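You operate a simulated robot arm through the tools that you are given. There is no shell and no other tool.

You are at the controls of a simulated two-armed robot. One attempt, no reset.

JOB
Fill the open nut tub to its line from the matching large tub, then close both.
Fine: use the orange ladle and put it back.

The check looks at the end state, three seconds after you hand in, the way a careful person would. Anything else that was tipped, shoved, dropped, spilled or broken makes it a failure.

ROBOT AND FRAMES
Two 6-joint arms with fingered hands on one trunk, hanging from a carriage that runs on a gantry, over the field with the corners [-259, -769], [1021, -769], [1021, 1531], [-259, 1531] (x, y) and turns from -7.714 to 4.276 rad about z. Base frame: it is fixed where the carriage stands at the start and does not move with it; the origin is on the floor, on the carriage's upright axis, x ahead of it, y to its left, z up; the surface under the hand at the start is at about z = 760. Units: mm, rad, N and s.
The left shoulder is at the start at [40, 152, 1626], the right one opposite. Each reaches about 865 mm from its shoulder. Places, roughly: slot one of the small holder [0, 300, 800]; top of the grey table [500, 100, 800]. Payload 4 kg a hand.
Tool frame (each hand has its own): the origin (TCP) lies between the finger pads and is the grasp point; the fingertips stand 30 mm ahead of it; z points along the fingers, y is the line along which they close. The gripper opens to 104 mm; its body begins 35 mm behind the TCP. The gripper is a hand of 5 fingers: y runs from the thumb to the fingers, the wrist lies at [-15, -104, -178] in the tool frame, and closing takes about 1.5 s.
Orientation is that of the tool frame in the base frame, as a unit quaternion [w, x, y, z]. With the fingers straight down and the wrist toward the robot, the tool's x, y and z point along [0, 1, 0], [1, 0, 0] and [0, 0, -1] of the base frame.

CONTROLS
- The arms move only by the tool move_arm. It takes "left_series", "right_series" or both (then of equal length, played together; a hand with none holds still); each is a list of rows, each a list of 7 numbers: the shift along the base's x, y, z in mm, then the turn, a rotation vector about the base's x, y, z in rad, then the opening, from 0 (shut) to 1 (fully open). In form: [[tx, ty, tz, ax, ay, az, claw], ...]. A call has 1 to 20 rows; each row shifts and turns the commanded pose from where the row before left it. Rows are played at 5 a second. More than 50 mm and 0.15 rad between two rows, or a gripper value outside its range, and nothing of the call is played. Where a pose cannot be reached the arm comes as near as it can. A force on the tool above 40 N (or 10 N above the force at the start of the call, whichever is more), or a blocked arm, ends the call early, and 0.2 s more pass. The fingers move at their own pace (about 45 mm/s each) and stop on an object; they squeeze with about 25 N. The grip force told is the motor's: it shows also when the fingers shut on nothing. Time passes only in rows, and 0.2 s behind the last, so rows that do not move let the fingers close. It gives the time, the measured TCP pose, the force on the tool (base axes), the opening and the grip force at its end, in the units of the frame above (readings bear some noise), with the torque about the TCP (base axes, N m) and any sound that the robot's microphone picked up.
- Cameras (640 x 400 px; columns grow to the right, rows downward): "scene" is now at [196.6, 43.4, 1889.7]; the picture's right is [0.76, -0.65, 0.00], its down [-0.60, -0.71, -0.36] and it looks along [0.23, 0.28, -0.93] (base axes); focal length 242 px, centre (320, 200). "left" rides on the left gripper at [-60, -83, -120] in its tool frame; the picture's right is [-0.79, -0.29, 0.54], its down [0.56, -0.71, 0.44] and it looks along [0.26, 0.65, 0.72] (tool axes); focal length 234 px, centre (320, 200). "right" rides on the right gripper at [60, -83, -120] in its tool frame; the picture's right is [-0.79, 0.29, -0.54], its down [-0.56, -0.71, 0.44] and it looks along [-0.26, 0.65, 0.72] (tool axes); focal length 234 px, centre (320, 200).
- camera(camera): a new picture of that camera. No time passes.
- raise_lower(by): slides the trunk up (or, below 0, down) by that many mm; the arms and the scene camera ride with it, the base frame stays. It gives what a move gives, with no picture.
- base_move(legs): drives the robot by 1 to 6 legs, each [ahead, left, turn to the left] in mm, mm and rad, along the robot's own axes; the way and the turn of a leg run together, so that a leg with both is an arc; at most 1500 mm and 3.142 rad a leg. The arms and the cameras ride along, it lands a little off, and it stops where it bumps. It keeps to its track: a leg is cut to what the track allows. It gives what a move gives.
- hand_shape(shape, hand): the hand has 5 fingers and takes this shape, open, in about a second: jaw (thumb against the fingers, like two jaws); tri (thumb and two fingers); tip (a fingertip pinch); poke (one finger out to press); point (the index stretched); flat (the hand flat); cup (the hand cupped); fist (a fist). The gripper value then closes the fingers along that shape, each until it touches; the sizes above hold for jaw. It gives what a move gives, with no picture.
- pan_tilt(pan, tilt): turns the head with the scene camera to pan (to the left, within 1.501 rad either way) and tilt (down, from -0.506 to 1.204), counted from straight ahead of the robot. It gives what a move gives.
- locate(camera, pixels): for up to 12 pixels [column, row] of the newest picture of that camera ("zoom" is the newest enlarged one), the place [x, y, z] in the base frame of the surface seen there, good to about 3 mm. No time passes.
- close_up(camera, box): a new picture of the part [left, top, right, bottom] of that camera's present view, enlarged. No time passes.
- job_done(): hands the job in; it is judged then, once.

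Unless the task says otherwise, let go and move clear before handing in.

The tools are called after "Emit:" as a command line: name --argument value ..., lists and objects as JSON in quotes. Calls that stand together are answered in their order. move_arm: Moves the arms, as the interface text tells. Its arguments: {"type":"object","properties":{"left_series":{"type":"array"},"right_series":{"type":"array"}},"required":[]} The other tools are called the same way: raise_lower (by) moves the trunk up or down; hand_shape (shape, hand) gives the hand a shape; base_move (legs) drives the base; pan_tilt (pan, tilt) turns the head that bears the scene camera; camera (camera) takes a picture; locate (camera, pixels) gives the place of the surface under pixels of a picture; close_up (camera, box) takes an enlarged picture of a part of a camera's view; job_done () hands the job in.

At the start:

```text
clock: 0.0
left_tool_pos: [488.8, 373.2, 1203.1]
left_tcp_rot: [0.0, 0.707, 0.707, -0.001]
left_contact_force: [-0.4, -0.1, -0.8]
left_moment: [0.03, -0.02, 0.01]
left_width: 103.5
left_grasp_force: 0.0
left_shape: jaw
right_tool_pos: [614.9, -90.3, 1000.3]
right_tcp_rot: [0.0, 0.707, 0.707, 0.0]
right_contact_force: [0.9, 0.3, -0.1]
right_moment: [0.0, 0.01, 0.01]
right_width: 103.2
right_grasp_force: 0.1
right_shape: jaw
trunk travel left (down, up): [-799.0, 1.0]
robot x, y, heading: [0.1, 1.5, 0.0]
head pan, tilt (commanded): [0.866, 1.201]
```

scene: 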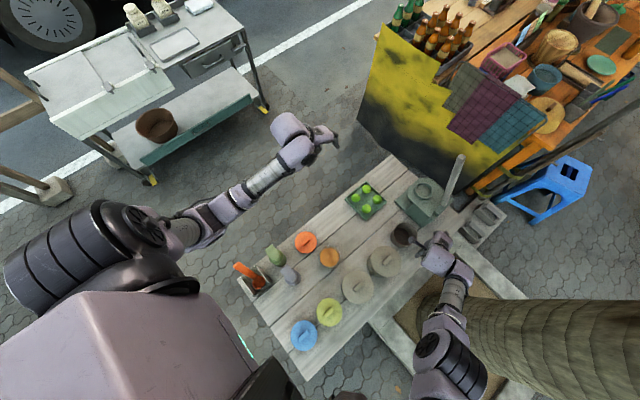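
right: 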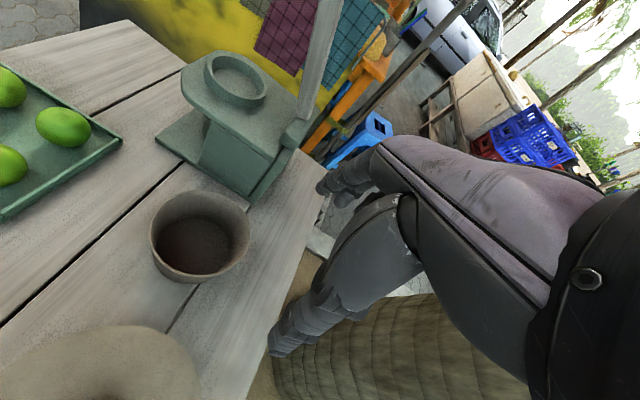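
left: 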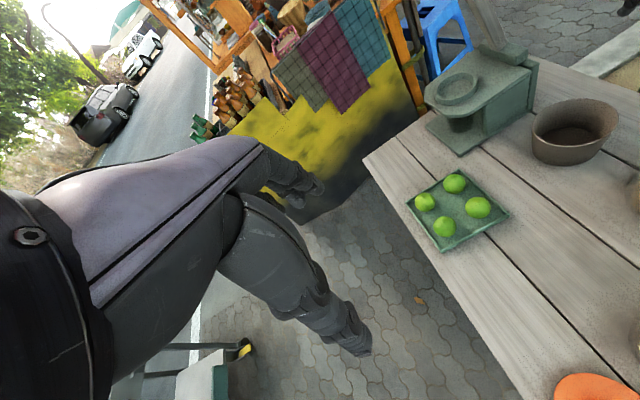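

The scene shows a wooden table with lidded tubs (orange, yellow, blue lids around (305,242), (330,312), (303,335)), large tubs near (357,286), (385,262), an open brown one at (403,235), and a holder with an orange item at (250,275). I'll take enlarged views before moving.

Emit:
close_up --camera "scene" --box '[220, 220, 380, 320]'

Emit:
close_up --camera "scene" --box '[320, 160, 520, 310]'

Emit:
close_up --camera "scene" --box '[260, 260, 420, 370]'

```text
4.00 times, centred on (300, 270) of scene
```

zoom: 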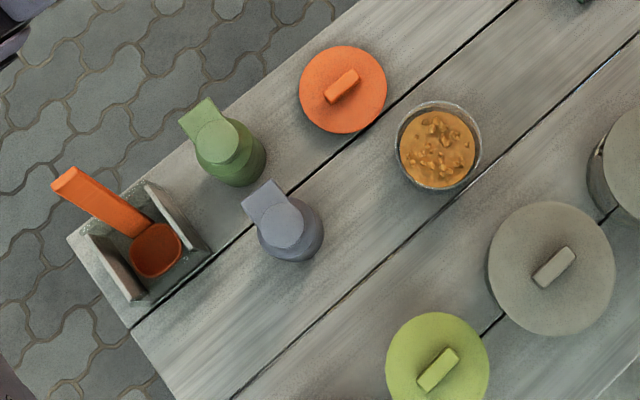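

```text
2.67 times, centred on (420, 235) of scene
```

zoom: 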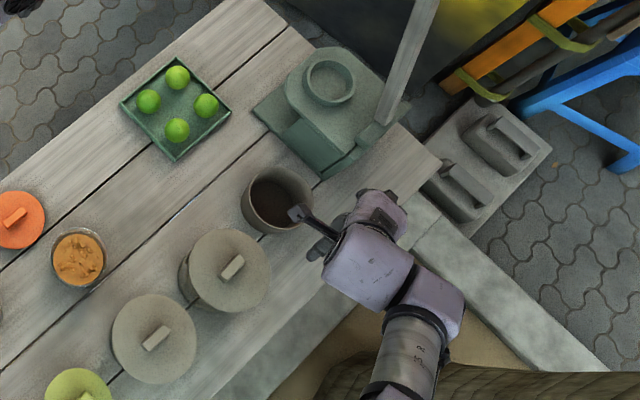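

```text
3.64 times, centred on (340, 315) of scene
```

zoom: 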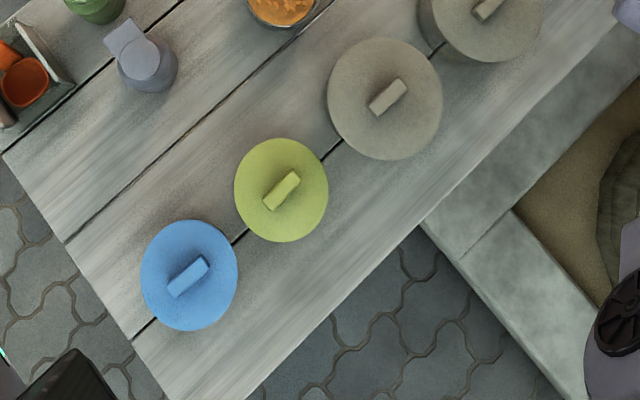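

The open tub with nuts is at (328,257), its orange lid probably the disc at (305,242); two large grey-lidded tubs look alike from above. I'll measure places and look at the tubs' sides later.

Emit:
close_up --camera "scene" --box '[220, 220, 380, 320]'

Emit:
locate --camera "zoom" --pixels '[[342, 86], [313, 118], [370, 55], [438, 148], [400, 170], [475, 120], [553, 267], [560, 300], [155, 250], [70, 178], [150, 215], [270, 190]]'

Emit:
locate --camera "scene" --pixels '[[305, 242], [328, 257], [357, 286], [385, 262], [403, 235], [330, 312], [303, 335], [276, 255], [290, 275], [250, 275], [366, 198], [420, 200]]'

```text
4.00 times, centred on (300, 270) of scene
```

zoom: 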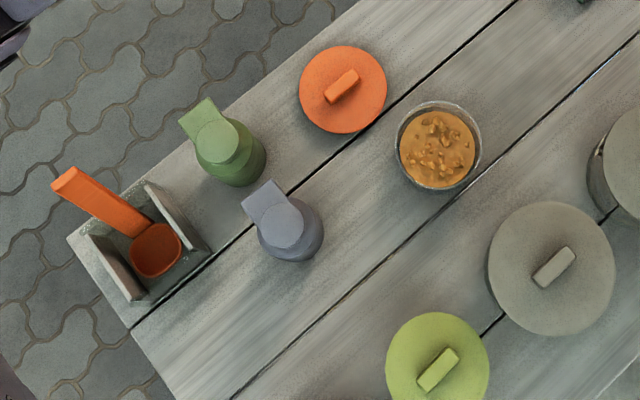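

```text
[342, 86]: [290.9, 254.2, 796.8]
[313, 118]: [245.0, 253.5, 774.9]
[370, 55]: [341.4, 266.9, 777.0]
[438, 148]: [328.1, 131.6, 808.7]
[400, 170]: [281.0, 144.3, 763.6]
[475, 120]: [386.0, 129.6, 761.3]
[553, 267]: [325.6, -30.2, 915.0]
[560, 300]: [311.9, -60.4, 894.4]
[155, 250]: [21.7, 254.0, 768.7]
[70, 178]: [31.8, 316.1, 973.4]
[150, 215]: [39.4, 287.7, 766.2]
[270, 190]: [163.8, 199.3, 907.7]
```

```text
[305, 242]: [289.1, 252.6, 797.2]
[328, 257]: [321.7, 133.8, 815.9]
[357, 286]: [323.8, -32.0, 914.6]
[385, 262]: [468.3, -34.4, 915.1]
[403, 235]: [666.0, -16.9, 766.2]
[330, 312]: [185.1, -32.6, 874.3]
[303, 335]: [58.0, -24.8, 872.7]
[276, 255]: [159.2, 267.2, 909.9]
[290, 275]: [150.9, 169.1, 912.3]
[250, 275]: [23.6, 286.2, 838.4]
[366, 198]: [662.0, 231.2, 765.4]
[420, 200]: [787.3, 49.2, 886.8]
```

The large tubs stand at about (325,-31) and (468,-34) with lids' handles near z=915, the open nut tub at about (330,137). I'll zoom closely on the tubs to see walls, lines and marks.

Emit:
close_up --camera "scene" --box '[335, 235, 415, 310]'

Emit:
close_up --camera "scene" --box '[290, 225, 350, 275]'

Emit:
close_up --camera "scene" --box '[225, 240, 305, 300]'

```text
5.33 times, centred on (375, 272) of scene
```

zoom: 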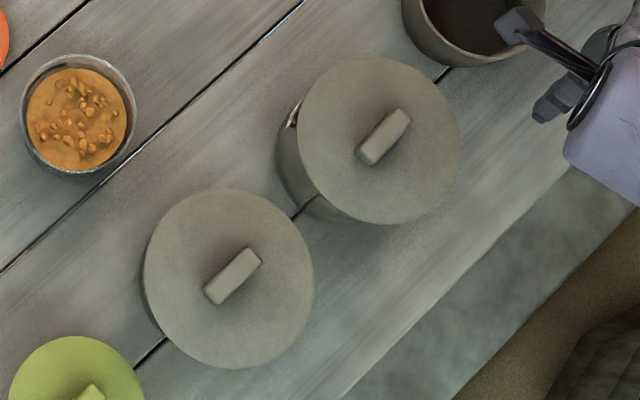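

```text
8.00 times, centred on (320, 250) of scene
```

zoom: 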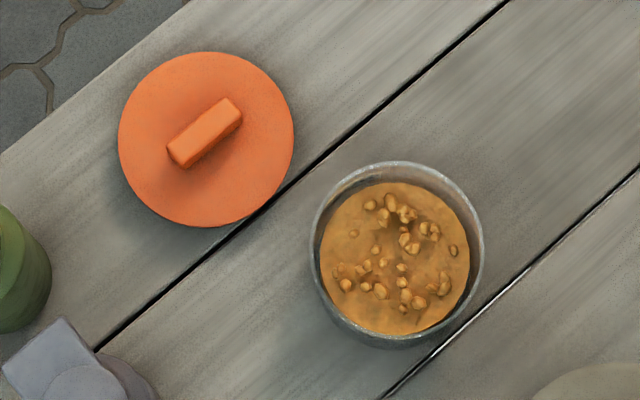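

```text
6.67 times, centred on (265, 270) of scene
```

zoom: 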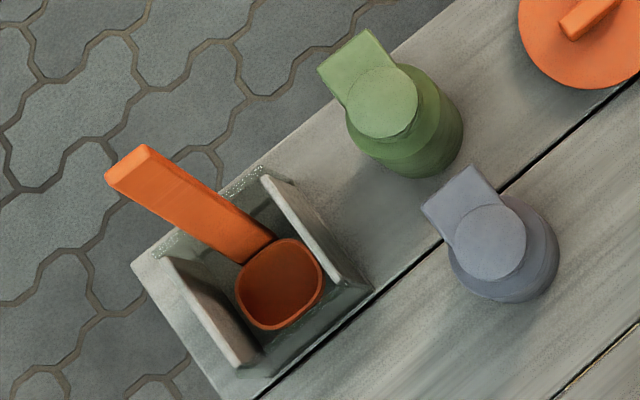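

The enlarged views show an orange ladle with an upright handle in a walled holder, the nut tub partly filled, and grey lids on both large tubs with something pale at tub two's edge (293,112). I'll measure the surroundings so I can plan where to drive for side views.

Emit:
locate --camera "scene" --pixels '[[28, 72], [140, 75], [215, 20], [265, 108], [152, 180], [380, 30], [365, 110], [480, 190], [530, 300], [570, 170], [455, 160], [300, 378]]'

Emit:
locate --camera "scene" --pixels '[[240, 285], [310, 375], [475, 215], [392, 157], [130, 300], [200, 350], [60, 240], [420, 340], [45, 185], [20, 85], [400, 310], [470, 290]]'

Emit:
camera --camera "scene"

```text
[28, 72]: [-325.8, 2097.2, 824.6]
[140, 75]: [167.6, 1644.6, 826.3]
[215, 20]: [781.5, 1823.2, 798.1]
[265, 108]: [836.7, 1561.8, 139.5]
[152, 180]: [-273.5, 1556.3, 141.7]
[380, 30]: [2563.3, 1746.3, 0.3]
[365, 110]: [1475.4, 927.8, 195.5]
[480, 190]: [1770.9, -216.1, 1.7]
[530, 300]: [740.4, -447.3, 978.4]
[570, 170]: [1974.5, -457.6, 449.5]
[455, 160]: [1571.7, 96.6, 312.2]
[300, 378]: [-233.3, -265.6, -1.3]
```

```text
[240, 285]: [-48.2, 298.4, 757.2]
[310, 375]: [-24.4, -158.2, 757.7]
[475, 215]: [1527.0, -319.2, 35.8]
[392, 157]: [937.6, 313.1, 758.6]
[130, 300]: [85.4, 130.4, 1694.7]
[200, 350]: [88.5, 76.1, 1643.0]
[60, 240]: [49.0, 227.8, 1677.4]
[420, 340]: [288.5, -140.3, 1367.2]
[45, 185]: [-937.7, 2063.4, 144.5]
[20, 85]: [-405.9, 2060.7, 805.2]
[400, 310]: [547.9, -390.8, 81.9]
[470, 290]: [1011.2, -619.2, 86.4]
```

```text
taken
```

scene: 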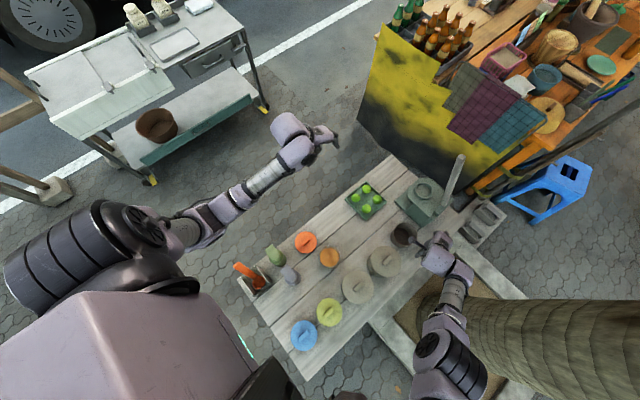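

Table top is z≈758 spanning x −48…940, y −158…≈320; the space on its left (y 330…1540) is free, so I'll work from there. First I raise and draw back the right arm, which hovers over the brown bowl.

Emit:
move_arm --right_series '[[0, 0, 45, 0, 0, 0, 1], [0, 0, 45, 0, 0, 0, 1], [-15, 0, 45, 0, 0, 0, 1], [-25, 0, 40, 0, 0, 0, 1], [-30, 0, 35, 0, 0, 0, 1], [-35, 0, 30, 0, 0, 0, 1], [-40, 0, 25, 0, 0, 0, 1]]'

Emit:
camera --camera "right"

```text
clock: 1.8
left_tool_pos: [490.7, 372.3, 1202.4]
left_tcp_rot: [0.0, 0.707, 0.707, 0.0]
left_contact_force: [0.5, -0.6, 0.6]
left_moment: [-0.01, 0.01, 0.01]
left_width: 103.5
left_grasp_force: 0.1
left_shape: jaw
right_tool_pos: [605.5, -61.7, 1141.8]
right_tcp_rot: [0.051, 0.726, 0.685, -0.013]
right_contact_force: [-0.2, -0.6, 0.4]
right_moment: [-0.02, 0.0, 0.02]
right_width: 103.8
right_grasp_force: 0.0
right_shape: jaw
right hand out of reach, approached as far as the arm can: row 1, 2, 3, 4, 5, 6, 7
trunk travel left (down, up): [-799.0, 1.0]
robot x, y, heading: [2.4, 0.7, 0.0]
head pan, tilt (commanded): [0.866, 1.201]
stopped in row 7 (right hand): the arm was blocked; the commanded pose is now the measured one
```

```text
taken
```

right: 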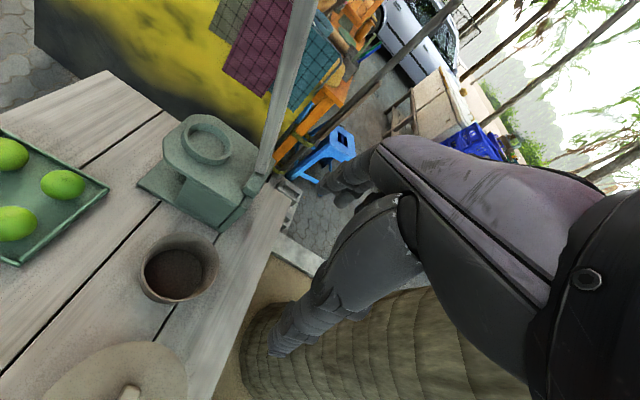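

The right arm stopped blocked after rising to z≈1142 (wrist limit or the tree nearby). I'll check where the press lever at (290,100) and the tree are before driving left.

Emit:
locate --camera "right" --pixels '[[258, 180], [280, 110], [300, 40], [311, 5], [300, 370], [400, 320], [205, 140], [178, 270]]'

Emit:
camera --camera "scene"

```text
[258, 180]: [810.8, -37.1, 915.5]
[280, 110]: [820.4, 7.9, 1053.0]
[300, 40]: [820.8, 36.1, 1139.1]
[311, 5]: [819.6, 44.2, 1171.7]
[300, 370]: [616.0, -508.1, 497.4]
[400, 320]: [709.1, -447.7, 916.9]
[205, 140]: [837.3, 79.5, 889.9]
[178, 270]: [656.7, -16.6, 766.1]
```

```text
taken
```

scene: 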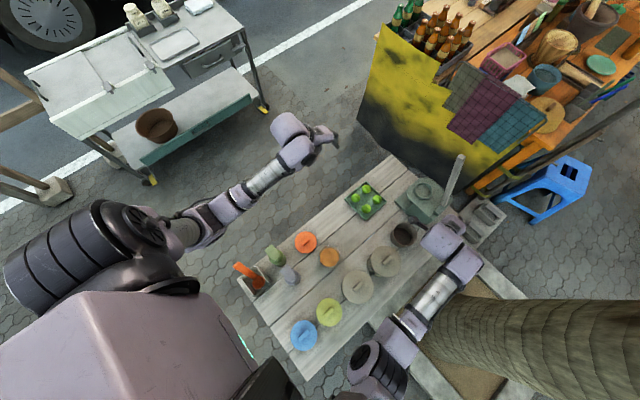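

The lever rises to about z≈1200 at x≈820, well ahead of the right hand (x≈605). I'll back up a little, then drive left clear of the table and turn to face it.

Emit:
base_move --legs '[[-150, 0, 0], [0, 1000, 0]]'

Emit:
camera --camera "scene"

```text
clock: 7.9
left_tool_pos: [357.2, 1353.2, 1201.9]
left_tcp_rot: [0.0, 0.713, 0.701, 0.0]
left_contact_force: [-0.3, 0.5, -0.1]
left_moment: [0.02, -0.03, 0.01]
left_width: 103.8
left_grasp_force: 0.0
left_shape: jaw
right_tool_pos: [464.4, 917.1, 1140.1]
right_tcp_rot: [0.05, 0.732, 0.68, -0.016]
right_contact_force: [-0.3, 0.0, 0.8]
right_moment: [-0.02, -0.04, 0.01]
right_width: 103.9
right_grasp_force: 0.1
right_shape: jaw
trunk travel left (down, up): [-799.0, 1.0]
robot x, y, heading: [-139.4, 987.8, -0.018]
head pan, tilt (commanded): [0.866, 1.201]
```

```text
taken
```

scene: 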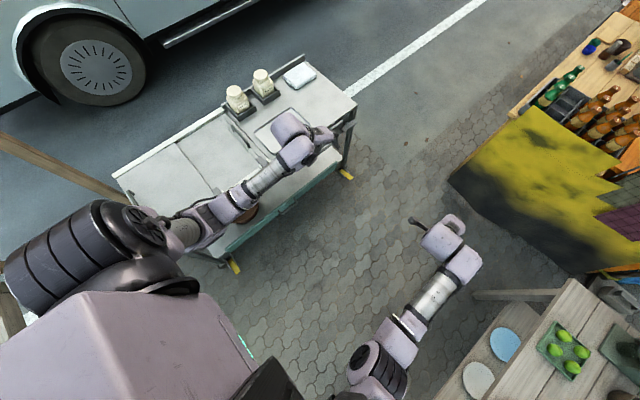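

The robot stands at (−139, 988), clear of the table; discs at (505,345) and (478,380) by the table's long side (perhaps stools) are new. I'll turn right to face the table, then shift toward x≈250.

Emit:
base_move --legs '[[0, 0, -1.553], [0, 330, 0]]'

Emit:
pan_tilt --pan 0.0 --tilt 0.9

Emit:
camera --camera "scene"

```text
clock: 13.9
left_tool_pos: [573.2, 503.3, 1201.9]
left_tcp_rot: [0.0, 1.0, 0.002, 0.0]
left_contact_force: [0.6, 0.0, 1.3]
left_moment: [0.0, -0.02, 0.01]
left_width: 103.7
left_grasp_force: 0.1
left_shape: jaw
right_tool_pos: [138.4, 386.9, 1140.4]
right_tcp_rot: [0.025, 0.998, -0.026, -0.046]
right_contact_force: [0.4, -0.3, 0.3]
right_moment: [-0.04, 0.01, 0.0]
right_width: 103.8
right_grasp_force: 0.0
right_shape: jaw
trunk travel left (down, up): [-799.0, 1.0]
robot x, y, heading: [194.7, 994.7, -1.565]
head pan, tilt (commanded): [0.866, 1.201]
```

```text
clock: 15.1
left_tool_pos: [573.2, 503.0, 1202.4]
left_tcp_rot: [-0.001, 1.0, 0.003, 0.001]
left_contact_force: [-0.5, -0.3, 0.7]
left_moment: [0.0, -0.03, -0.01]
left_width: 103.7
left_grasp_force: 0.2
left_shape: jaw
right_tool_pos: [139.5, 384.7, 1140.4]
right_tcp_rot: [0.026, 0.998, -0.026, -0.047]
right_contact_force: [0.2, 0.2, -0.9]
right_moment: [0.0, -0.01, 0.03]
right_width: 103.8
right_grasp_force: 0.0
right_shape: jaw
trunk travel left (down, up): [-799.0, 1.0]
robot x, y, heading: [198.4, 990.8, -1.568]
head pan, tilt (commanded): [0.0, 0.901]
```

```text
taken
```

scene: 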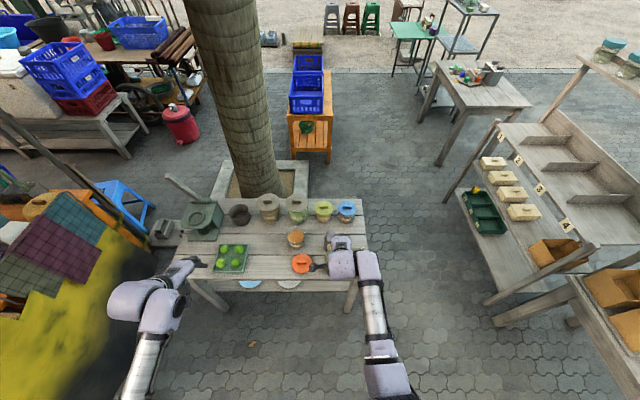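

Now facing the table: tubs in a row at (240–347, 212), nut tub (296,238), orange lid (301,263). Zooming in on the tubs' sides.

Emit:
close_up --camera "scene" --box '[225, 185, 375, 279]'

Emit:
close_up --camera "scene" --box '[250, 190, 320, 250]'

```text
4.26 times, centred on (300, 232) of scene
```

zoom: 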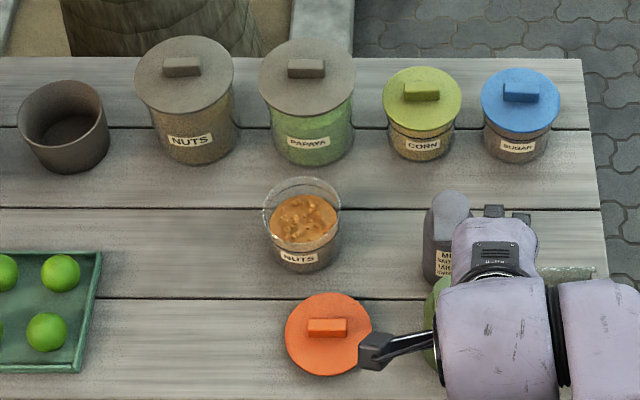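

```text
6.67 times, centred on (285, 220) of scene
```

zoom: 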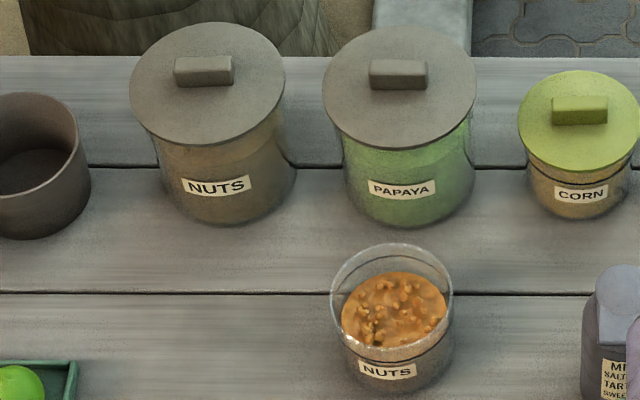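

Labels read: NUTS large tub at about (468,−34), PAPAYA at (325,−31), and the open small NUTS tub at (330,137). I'll back off and lower the trunk to see the fill line from the side.

Emit:
base_move --legs '[[-200, 0, 0]]'

Emit:
raise_lower --by -400

Emit:
pan_tilt --pan 0.1 --tilt 0.6

Emit:
camera --camera "scene"

```text
clock: 16.7
left_tool_pos: [572.1, 702.7, 1202.2]
left_tcp_rot: [0.0, 1.0, 0.003, 0.0]
left_contact_force: [-0.3, -0.4, 0.2]
left_moment: [-0.02, -0.02, -0.03]
left_width: 103.9
left_grasp_force: 0.1
left_shape: jaw
right_tool_pos: [139.2, 583.8, 1140.5]
right_tcp_rot: [0.025, 0.998, -0.025, -0.047]
right_contact_force: [0.0, -0.2, -0.5]
right_moment: [-0.04, -0.02, 0.0]
right_width: 103.9
right_grasp_force: 0.1
right_shape: jaw
trunk travel left (down, up): [-799.0, 1.0]
robot x, y, heading: [199.2, 1191.5, -1.565]
head pan, tilt (commanded): [0.0, 0.901]
```

```text
clock: 20.5
left_tool_pos: [572.6, 702.9, 801.0]
left_tcp_rot: [0.0, 1.0, 0.004, 0.0]
left_contact_force: [0.4, 0.7, 0.4]
left_moment: [-0.01, 0.0, 0.0]
left_width: 103.7
left_grasp_force: 0.0
left_shape: jaw
right_tool_pos: [139.0, 584.9, 739.7]
right_tcp_rot: [0.026, 0.998, -0.025, -0.047]
right_contact_force: [-0.2, -1.4, 0.1]
right_moment: [0.0, 0.03, 0.01]
right_width: 104.0
right_grasp_force: 0.0
right_shape: jaw
trunk travel left (down, up): [-399.0, 401.0]
robot x, y, heading: [197.0, 1190.2, -1.563]
head pan, tilt (commanded): [0.0, 0.901]
```

```text
clock: 21.3
left_tool_pos: [574.7, 702.3, 802.4]
left_tcp_rot: [0.0, 1.0, 0.004, 0.0]
left_contact_force: [0.4, 0.7, 0.4]
left_moment: [-0.01, -0.03, -0.01]
left_width: 103.5
left_grasp_force: 0.0
left_shape: jaw
right_tool_pos: [139.2, 584.7, 740.1]
right_tcp_rot: [0.025, 0.998, -0.025, -0.047]
right_contact_force: [0.1, -0.2, 0.5]
right_moment: [-0.01, -0.03, 0.02]
right_width: 104.0
right_grasp_force: 0.0
right_shape: jaw
trunk travel left (down, up): [-399.0, 401.0]
robot x, y, heading: [195.3, 1188.9, -1.565]
head pan, tilt (commanded): [0.099, 0.6]
```

```text
taken
```

scene: 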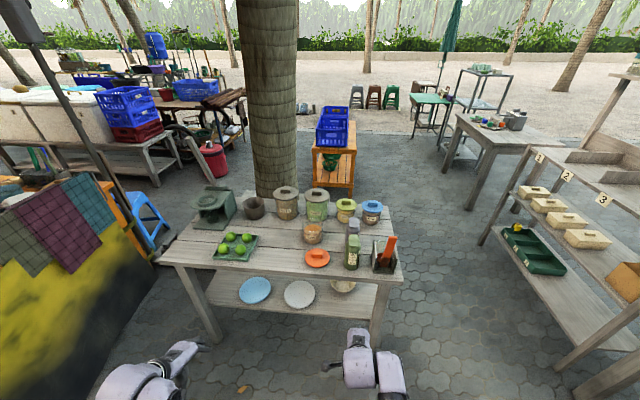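

Emit:
close_up --camera "scene" --box '[295, 180, 359, 252]'

Emit:
close_up --camera "scene" --box '[300, 218, 330, 246]'

Emit:
close_up --camera "scene" --box '[335, 215, 415, 280]'

```text
5.56 times, centred on (327, 216) of scene
```

zoom: 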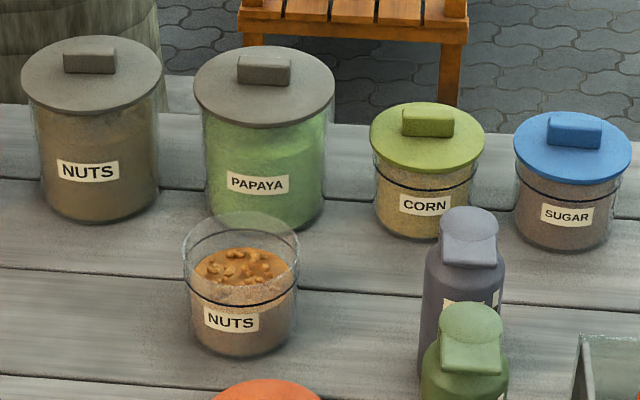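

```text
14.29 times, centred on (315, 232) of scene
```

zoom: 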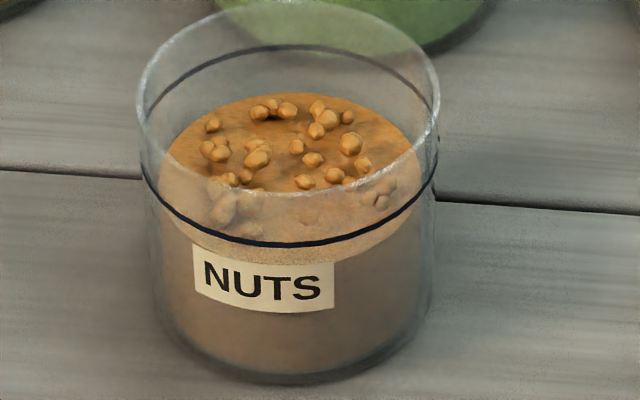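

```text
6.15 times, centred on (375, 248) of scene
```

zoom: 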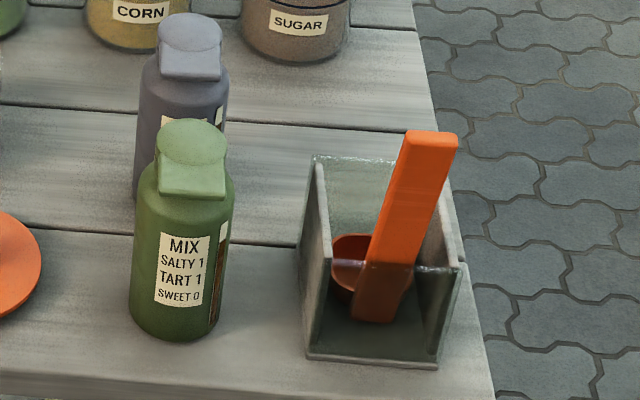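

The side view shows the black fill line of the nut tub above the present nut level, the tub being clear-walled. I'll measure the line, nut level, ladle and holder.

Emit:
close_up --camera "scene" --box '[300, 218, 330, 246]'

Emit:
locate --camera "zoom" --pixels '[[285, 243], [150, 180], [432, 180], [290, 46], [290, 140], [300, 185], [290, 215], [285, 260], [265, 285], [285, 370], [138, 100], [438, 100]]'

Emit:
close_up --camera "scene" --box '[295, 180, 345, 220]'

Emit:
locate --camera "zoom" --pixels '[[130, 20], [70, 100], [170, 120], [120, 180], [110, 230], [40, 90], [225, 90], [130, 72], [330, 110], [450, 110], [400, 72], [290, 90]]'

```text
14.29 times, centred on (315, 232) of scene
```

zoom: 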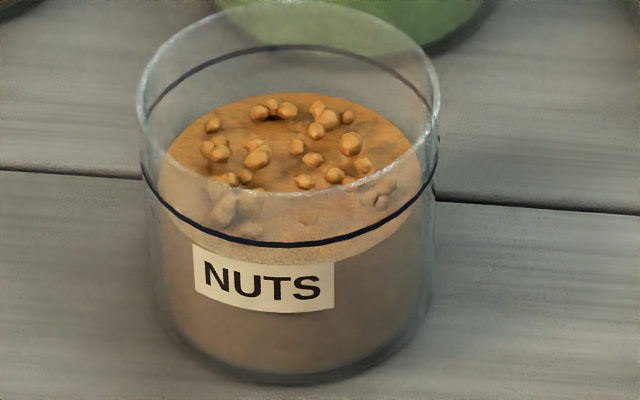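

```text
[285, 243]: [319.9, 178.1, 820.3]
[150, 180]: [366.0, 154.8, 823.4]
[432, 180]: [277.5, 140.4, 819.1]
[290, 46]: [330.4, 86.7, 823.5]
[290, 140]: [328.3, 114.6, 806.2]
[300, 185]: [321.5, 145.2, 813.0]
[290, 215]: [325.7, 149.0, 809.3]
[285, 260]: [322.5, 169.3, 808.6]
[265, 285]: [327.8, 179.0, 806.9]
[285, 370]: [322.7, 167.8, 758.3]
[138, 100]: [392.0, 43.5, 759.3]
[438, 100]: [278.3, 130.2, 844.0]
```

```text
10.00 times, centred on (320, 200) of scene
```

zoom: 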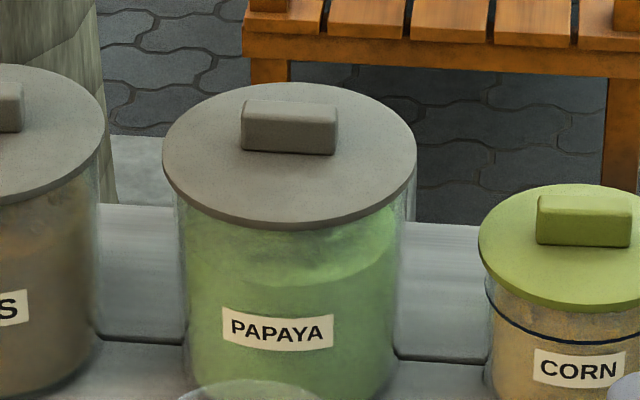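

```text
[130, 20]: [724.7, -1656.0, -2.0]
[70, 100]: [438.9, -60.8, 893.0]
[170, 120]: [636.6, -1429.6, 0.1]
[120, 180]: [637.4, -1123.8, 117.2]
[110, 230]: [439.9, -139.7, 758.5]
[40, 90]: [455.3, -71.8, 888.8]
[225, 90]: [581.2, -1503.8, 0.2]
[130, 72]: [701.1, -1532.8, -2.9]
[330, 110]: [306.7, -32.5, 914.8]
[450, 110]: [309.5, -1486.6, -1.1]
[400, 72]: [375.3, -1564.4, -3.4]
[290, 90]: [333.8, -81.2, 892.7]
```

Nut tub: line z≈821, nuts at z≈808, rim z≈844, centre ≈(324,133). Now I measure the large NUTS tub and the ladle in its holder.

Emit:
close_up --camera "scene" --box '[265, 180, 315, 225]'

Emit:
locate --camera "zoom" --pixels '[[170, 150], [260, 80], [350, 150], [260, 200], [260, 105], [230, 110], [300, 110], [260, 300], [200, 350], [320, 350], [260, 380], [260, 250]]'

Emit:
close_up --camera "scene" --box '[365, 230, 405, 280]'

```text
8.89 times, centred on (290, 202) of scene
```

zoom: 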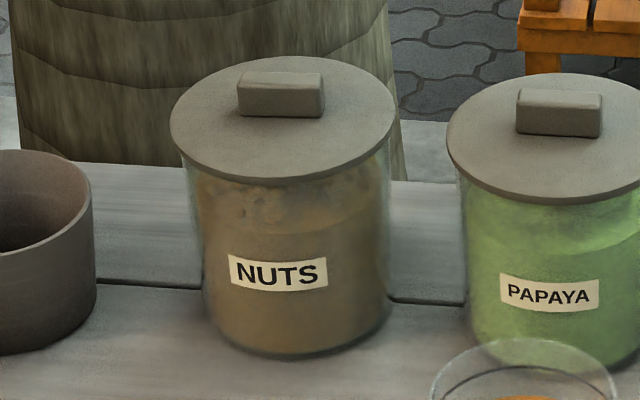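

```text
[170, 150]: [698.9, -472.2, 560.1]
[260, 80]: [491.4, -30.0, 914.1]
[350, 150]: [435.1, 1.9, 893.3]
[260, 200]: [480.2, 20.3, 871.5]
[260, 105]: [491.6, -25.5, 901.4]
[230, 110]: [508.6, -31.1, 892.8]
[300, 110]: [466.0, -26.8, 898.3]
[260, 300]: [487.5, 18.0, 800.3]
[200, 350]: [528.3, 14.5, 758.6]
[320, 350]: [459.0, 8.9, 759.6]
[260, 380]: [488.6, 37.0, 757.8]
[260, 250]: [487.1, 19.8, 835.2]
```

```text
8.00 times, centred on (385, 255) of scene
```

zoom: 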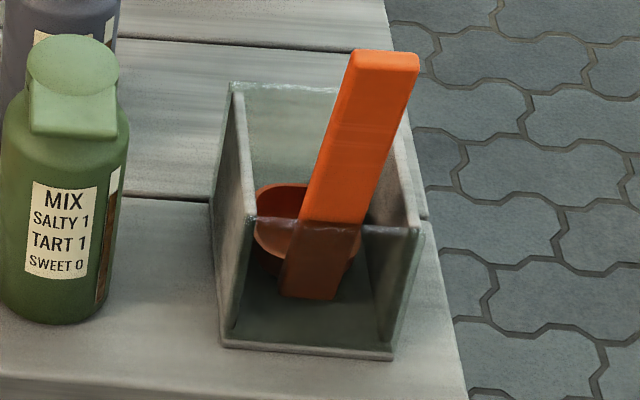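

Now I refine the large nut tub's lid and the ladle/holder geometry.

Emit:
locate --camera "zoom" --pixels '[[357, 52], [415, 55], [350, 75], [412, 75], [340, 130], [390, 130], [308, 215], [362, 215], [285, 292], [335, 296], [280, 190], [275, 215]]'

Emit:
locate --camera "zoom" --pixels '[[237, 90], [250, 210], [237, 320], [405, 150], [415, 230], [385, 340], [230, 340], [305, 335], [300, 250], [340, 250], [355, 265], [385, 60]]'

Emit:
close_up --camera "scene" --box '[265, 180, 315, 225]'

Emit:
locate --camera "zoom" --pixels '[[176, 135], [392, 125], [280, 60], [285, 178], [240, 90], [320, 90], [245, 75], [318, 76], [240, 300], [340, 300], [200, 190], [380, 175]]'

```text
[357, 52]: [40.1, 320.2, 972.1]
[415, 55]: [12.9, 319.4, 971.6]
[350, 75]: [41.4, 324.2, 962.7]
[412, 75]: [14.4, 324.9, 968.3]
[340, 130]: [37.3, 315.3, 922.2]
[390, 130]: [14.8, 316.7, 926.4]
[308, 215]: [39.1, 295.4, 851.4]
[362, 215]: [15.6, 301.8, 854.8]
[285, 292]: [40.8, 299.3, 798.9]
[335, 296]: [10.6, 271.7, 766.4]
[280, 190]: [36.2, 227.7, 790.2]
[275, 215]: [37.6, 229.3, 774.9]
```

```text
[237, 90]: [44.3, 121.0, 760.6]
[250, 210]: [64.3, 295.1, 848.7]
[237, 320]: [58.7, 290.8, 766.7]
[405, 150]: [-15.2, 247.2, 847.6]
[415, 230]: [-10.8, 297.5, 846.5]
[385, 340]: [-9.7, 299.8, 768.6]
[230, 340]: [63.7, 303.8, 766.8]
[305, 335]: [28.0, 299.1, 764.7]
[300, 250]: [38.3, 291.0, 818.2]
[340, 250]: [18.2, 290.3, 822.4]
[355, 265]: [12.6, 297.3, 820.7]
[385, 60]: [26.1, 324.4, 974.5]
```

```text
8.89 times, centred on (290, 202) of scene
```

zoom: 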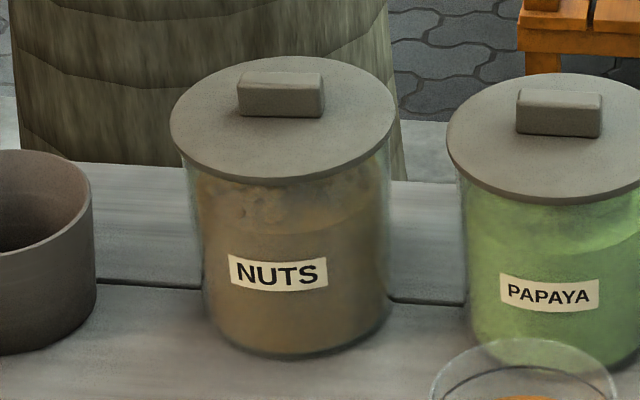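

```text
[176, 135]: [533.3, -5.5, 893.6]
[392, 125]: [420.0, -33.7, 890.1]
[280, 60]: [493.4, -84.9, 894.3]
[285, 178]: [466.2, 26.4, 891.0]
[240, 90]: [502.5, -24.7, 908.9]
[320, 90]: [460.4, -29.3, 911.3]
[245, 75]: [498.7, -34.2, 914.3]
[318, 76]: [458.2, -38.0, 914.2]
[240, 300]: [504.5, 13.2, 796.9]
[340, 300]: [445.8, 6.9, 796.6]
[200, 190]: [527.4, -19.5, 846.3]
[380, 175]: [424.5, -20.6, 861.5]
```

The ladle handle is ~27 mm wide (x 13–41), leans ~13° toward +y, top z≈974; the holder walls reach z≈848, x −12…62. The big NUTS lid centre is ≈(478,−30) with handle top z≈914. I'll test in free space whether the left arm can do a sideways pour turn, and measure the rack on the right.

Emit:
locate --camera "scene" --pixels '[[480, 245], [540, 155], [605, 55], [500, 210], [575, 370], [470, 110], [400, 270], [190, 340], [255, 290], [300, 294], [165, 258], [230, 245]]'

Emit:
move_arm --left_series '[[0, 0, 0, 0, 0.15, 0, 1], [0, 0, 0, 0, 0.15, 0, 1], [0, 0, 0, 0, 0.15, 0, 1], [0, 0, 0, 0, 0.15, 0, 1], [0, 0, 0, 0, 0.15, 0, 1], [0, 0, 0, 0, 0.15, 0, 1], [0, 0, 0, 0, 0.15, 0, 1], [0, 0, 0, 0, 0.15, 0, 1], [0, 0, 0, 0, 0.15, 0, 1], [0, 0, 0, 0, 0.15, 0, 1]]'

Emit:
camera --camera "scene"

```text
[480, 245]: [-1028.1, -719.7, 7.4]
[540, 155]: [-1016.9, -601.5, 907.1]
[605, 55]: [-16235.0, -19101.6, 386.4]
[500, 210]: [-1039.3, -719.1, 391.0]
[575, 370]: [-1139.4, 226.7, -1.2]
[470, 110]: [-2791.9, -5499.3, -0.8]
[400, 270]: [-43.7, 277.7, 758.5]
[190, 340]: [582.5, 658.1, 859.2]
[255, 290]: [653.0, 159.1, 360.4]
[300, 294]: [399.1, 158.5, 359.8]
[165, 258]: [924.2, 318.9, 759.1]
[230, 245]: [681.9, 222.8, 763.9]
```

```text
clock: 23.5
left_tool_pos: [572.5, 701.8, 802.5]
left_tcp_rot: [-0.002, 0.731, 0.001, -0.683]
left_contact_force: [0.0, 0.1, -0.4]
left_moment: [-0.01, -0.01, -0.02]
left_width: 103.6
left_grasp_force: 0.1
left_shape: jaw
right_tool_pos: [138.2, 582.9, 739.3]
right_tcp_rot: [0.026, 0.998, -0.025, -0.047]
right_contact_force: [-0.5, -0.3, -0.5]
right_moment: [0.03, -0.03, -0.01]
right_width: 103.8
right_grasp_force: 0.0
right_shape: jaw
trunk travel left (down, up): [-399.0, 401.0]
robot x, y, heading: [199.0, 1191.5, -1.564]
head pan, tilt (commanded): [0.099, 0.6]
```

```text
taken
```

scene: 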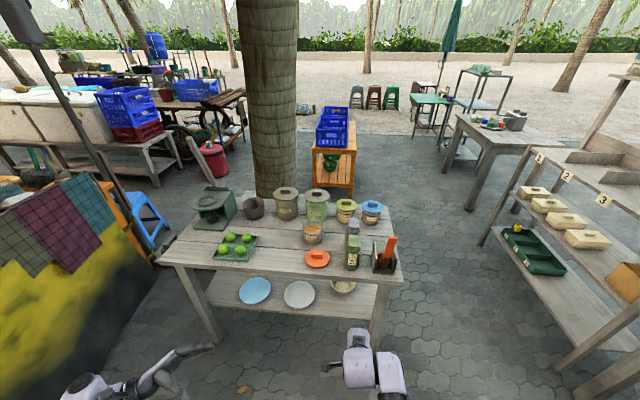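

The left hand turned 1.5 rad about y with no reach limit. I'll check a bit further (to ~2 rad) and also the opposite side, then view the hand.

Emit:
move_arm --left_series '[[0, 0, 0, 0, 0.15, 0, 1], [0, 0, 0, 0, 0.15, 0, 1], [0, 0, 0, 0, 0.15, 0, 1], [0, 0, 0, 0, 0.15, 0, 1]]'

Emit:
close_up --camera "scene" --box '[50, 310, 230, 400]'

Emit:
camera --camera "left"

```text
clock: 24.5
left_tool_pos: [549.7, 716.6, 825.4]
left_tcp_rot: [0.002, -0.497, -0.001, 0.868]
left_contact_force: [-0.5, 0.7, -0.2]
left_moment: [-0.04, 0.03, -0.03]
left_width: 103.7
left_grasp_force: 0.2
left_shape: jaw
left hand out of reach, approached as far as the arm can: row 2, 3, 4
right_tool_pos: [137.4, 583.0, 740.8]
right_tcp_rot: [0.026, 0.998, -0.025, -0.046]
right_contact_force: [-0.8, 0.3, 1.0]
right_moment: [-0.01, 0.0, -0.04]
right_width: 103.9
right_grasp_force: 0.1
right_shape: jaw
trunk travel left (down, up): [-399.0, 401.0]
robot x, y, heading: [194.7, 1190.7, -1.563]
head pan, tilt (commanded): [0.099, 0.6]
```

```text
3.56 times, centred on (140, 355) of scene
```

zoom: 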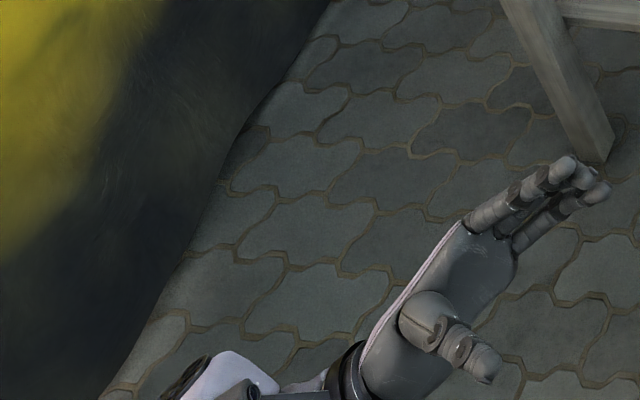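

```text
taken
```

left: 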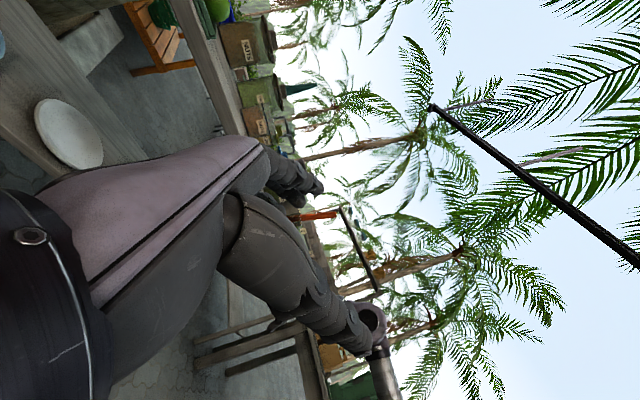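

Turning works up to ~1.65 rad here (2.1 rad with a small position loss) — enough for a sideways pour. I'll turn the left hand back and tuck the right hand outward and back so it stays off the table.

Emit:
move_arm --left_series '[[0, 0, 0, 0, -0.15, 0, 1], [0, 0, 0, 0, -0.15, 0, 1], [0, 0, 0, 0, -0.15, 0, 1], [0, 0, 0, 0, -0.15, 0, 1], [0, 0, 0, 0, -0.15, 0, 1], [0, 0, 0, 0, -0.15, 0, 1], [0, 0, 0, 0, -0.15, 0, 1], [0, 0, 0, 0, -0.15, 0, 1], [0, 0, 0, 0, -0.15, 0, 1], [0, 0, 0, 0, -0.15, 0, 1], [0, 0, 0, 0, -0.15, 0, 1], [0, 0, 0, 0, -0.15, 0, 1], [0, 0, 0, 0, -0.15, 0, 1], [0, 0, 0, 0, -0.15, 0, 1]]' --right_series '[[-25, 15, 10, 0, 0, 0, 1], [-25, 15, 10, 0, 0, 0, 1], [-25, 15, 10, 0, 0, 0, 1], [-25, 15, 10, 0, 0, 0, 1], [-25, 15, 10, 0, 0, 0, 1], [-25, 15, 10, 0, 0, 0, 1], [-25, 15, 10, 0, 0, 0, 1], [-25, 15, 10, 0, 0, 0, 1], [-25, 15, 5, 0, 0, 0, 1], [-25, 15, 5, 0, 0, 0, 1], [0, 15, 0, 0, 0, 0, 1], [0, 15, 0, 0, 0, 0, 1], [0, 15, 0, 0, 0, 0, 1], [0, 15, 0, 0, 0, 0, 1]]'

Emit:
camera --camera "scene"

```text
clock: 27.5
left_tool_pos: [548.4, 719.8, 823.9]
left_tcp_rot: [0.0, 1.0, 0.004, 0.0]
left_contact_force: [-0.2, 0.1, -0.1]
left_moment: [0.0, -0.04, 0.02]
left_width: 104.0
left_grasp_force: 0.1
left_shape: jaw
right_tool_pos: [71.4, 686.1, 645.1]
right_tcp_rot: [0.027, 0.998, -0.031, -0.046]
right_contact_force: [1.0, 0.7, 0.2]
right_moment: [-0.01, -0.01, -0.02]
right_width: 103.8
right_grasp_force: 0.0
right_shape: jaw
right hand out of reach, approached as far as the arm can: row 1, 2, 3, 4, 5, 6, 7, 8, 9, 10, 11, 12, 13, 14
trunk travel left (down, up): [-399.0, 401.0]
robot x, y, heading: [196.3, 1190.6, -1.565]
head pan, tilt (commanded): [0.099, 0.6]
```

```text
taken
```

scene: 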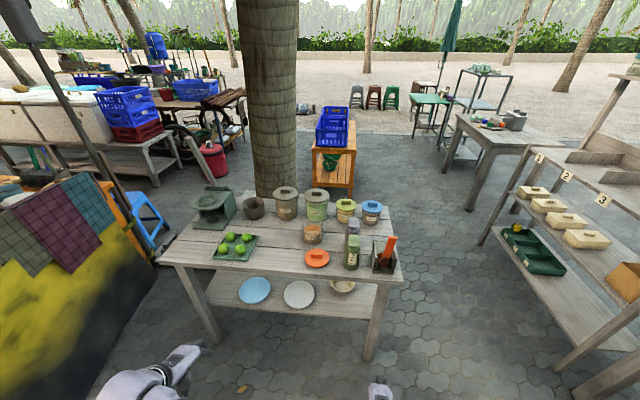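

The right hand can't keep pointing down while coming closer; I'll turn it to point forward (rotation −1.5 about x) while raising it, so it stows high and clear.

Emit:
move_arm --right_series '[[-5, 0, 25, -0.15, 0, 0, 1], [-5, 0, 25, -0.15, 0, 0, 1], [-5, 0, 25, -0.15, 0, 0, 1], [-5, 0, 30, -0.15, 0, 0, 1], [-5, 0, 30, -0.15, 0, 0, 1], [-5, 0, 30, -0.15, 0, 0, 1], [-5, 0, 30, -0.15, 0, 0, 1], [-5, 0, 30, -0.15, 0, 0, 1], [-5, 0, 30, -0.15, 0, 0, 1], [-5, 0, 30, -0.15, 0, 0, 1], [-10, 0, 30, 0, 0, 0, 1], [-10, 0, 30, 0, 0, 0, 1]]'

Emit:
camera --camera "scene"

```text
clock: 30.1
left_tool_pos: [549.4, 719.9, 825.3]
left_tcp_rot: [0.0, 1.0, 0.004, 0.001]
left_contact_force: [-1.0, -0.7, 0.1]
left_moment: [0.0, -0.03, -0.05]
left_width: 103.8
left_grasp_force: 0.0
left_shape: jaw
right_tool_pos: [9.4, 712.7, 971.7]
right_tcp_rot: [0.553, 0.832, -0.037, -0.021]
right_contact_force: [0.7, -0.5, 0.6]
right_moment: [0.0, 0.0, 0.01]
right_width: 103.9
right_grasp_force: 0.0
right_shape: jaw
right hand out of reach, approached as far as the arm can: row 7, 8, 9, 10
trunk travel left (down, up): [-399.0, 401.0]
robot x, y, heading: [198.2, 1191.7, -1.562]
head pan, tilt (commanded): [0.099, 0.6]
```

```text
taken
```

scene: 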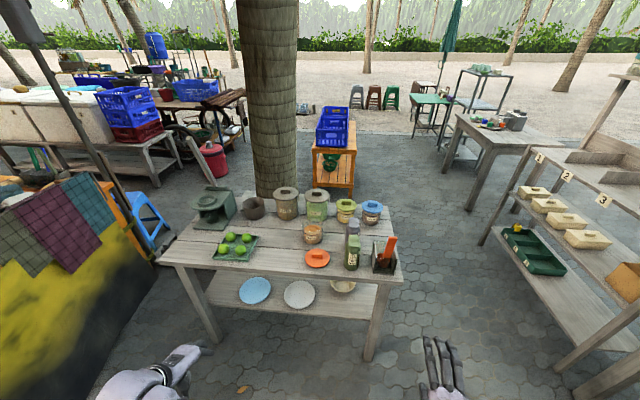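

The right hand now points forward at (9,713,972). I'll keep drawing it back, up and outward.

Emit:
move_arm --right_series '[[-15, 15, 25, 0, 0, 0, 1], [-15, 15, 25, 0, 0, 0, 1], [-15, 15, 25, 0, 0, 0, 1], [-15, 15, 25, -0.1, 0, 0, 1], [-15, 15, 25, -0.1, 0, 0, 1], [-15, 15, 25, -0.1, 0, 0, 1], [-15, 15, 25, -0.1, 0, 0, 1], [-15, 15, 25, -0.1, 0, 0, 1]]'

Emit:
camera --camera "scene"

```text
clock: 31.9
left_tool_pos: [549.7, 719.3, 823.3]
left_tcp_rot: [0.001, 1.0, 0.004, 0.0]
left_contact_force: [-0.9, -0.2, 0.2]
left_moment: [0.02, 0.01, -0.02]
left_width: 103.8
left_grasp_force: 0.1
left_shape: jaw
right_tool_pos: [-112.9, 768.2, 1123.1]
right_tcp_rot: [0.743, 0.667, -0.042, -0.012]
right_contact_force: [-0.7, 0.5, -0.5]
right_moment: [0.0, -0.02, 0.02]
right_width: 103.7
right_grasp_force: 0.1
right_shape: jaw
right hand out of reach, approached as far as the arm can: row 3, 4, 5, 6, 7
trunk travel left (down, up): [-399.0, 401.0]
robot x, y, heading: [197.4, 1189.8, -1.559]
head pan, tilt (commanded): [0.099, 0.6]
```

```text
taken
```

scene: 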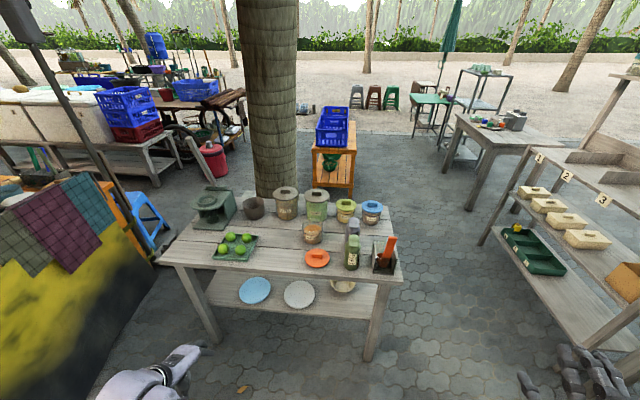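

The right hand is stowed at (−113,768,1123). Now raise the trunk by 300 and drive up to the table so the left hand comes over the free spot near (460,150) at z≈1120.

Emit:
raise_lower --by 300

Emit:
base_move --legs '[[560, -88, 0]]'

Emit:
pan_tilt --pan 0.2 --tilt 1.1

Emit:
camera --camera "scene"

Emit:
camera --camera "left"

```text
clock: 34.9
left_tool_pos: [550.9, 719.5, 1124.6]
left_tcp_rot: [0.0, 1.0, 0.003, 0.0]
left_contact_force: [0.5, -0.2, 0.1]
left_moment: [-0.01, 0.0, 0.01]
left_width: 103.9
left_grasp_force: 0.2
left_shape: jaw
right_tool_pos: [-110.2, 768.0, 1421.7]
right_tcp_rot: [0.742, 0.669, -0.042, -0.012]
right_contact_force: [-0.5, -0.3, -1.5]
right_moment: [-0.03, 0.01, -0.01]
right_width: 103.8
right_grasp_force: 0.1
right_shape: jaw
trunk travel left (down, up): [-699.0, 101.0]
robot x, y, heading: [198.1, 1187.6, -1.564]
head pan, tilt (commanded): [0.099, 0.6]
```

```text
clock: 38.1
left_tool_pos: [469.1, 167.9, 1125.5]
left_tcp_rot: [0.0, 1.0, 0.006, 0.0]
left_contact_force: [-0.3, -0.1, -0.3]
left_moment: [0.01, 0.0, 0.03]
left_width: 103.9
left_grasp_force: 0.0
left_shape: jaw
right_tool_pos: [-193.5, 213.0, 1421.0]
right_tcp_rot: [0.743, 0.668, -0.04, -0.01]
right_contact_force: [0.0, -0.1, 0.8]
right_moment: [0.02, 0.02, 0.02]
right_width: 103.9
right_grasp_force: 0.0
right_shape: jaw
trunk travel left (down, up): [-699.0, 101.0]
robot x, y, heading: [113.2, 633.9, -1.561]
head pan, tilt (commanded): [0.099, 0.6]
```

```text
clock: 39.0
left_tool_pos: [468.8, 168.7, 1125.4]
left_tcp_rot: [0.0, 1.0, 0.005, 0.0]
left_contact_force: [-0.1, -1.2, 0.1]
left_moment: [-0.01, -0.02, 0.02]
left_width: 103.7
left_grasp_force: 0.0
left_shape: jaw
right_tool_pos: [-192.8, 213.4, 1422.8]
right_tcp_rot: [0.743, 0.668, -0.04, -0.01]
right_contact_force: [-0.6, -0.2, -0.1]
right_moment: [-0.01, -0.02, 0.0]
right_width: 104.1
right_grasp_force: 0.1
right_shape: jaw
trunk travel left (down, up): [-699.0, 101.0]
robot x, y, heading: [113.0, 637.7, -1.562]
head pan, tilt (commanded): [0.201, 1.1]
```

```text
taken
```

scene: 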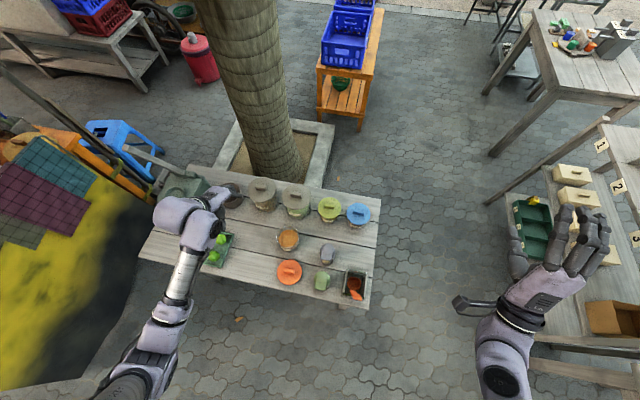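

```text
taken
```

left: 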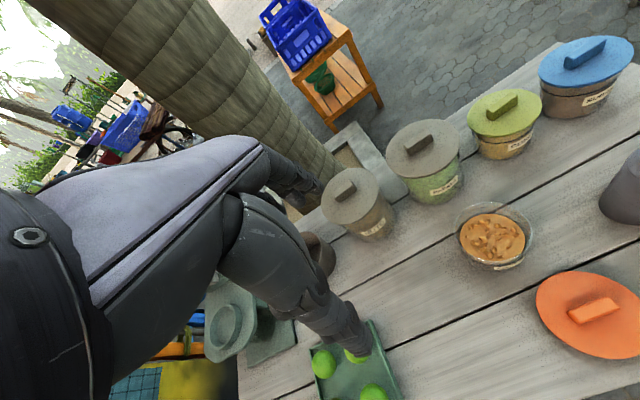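

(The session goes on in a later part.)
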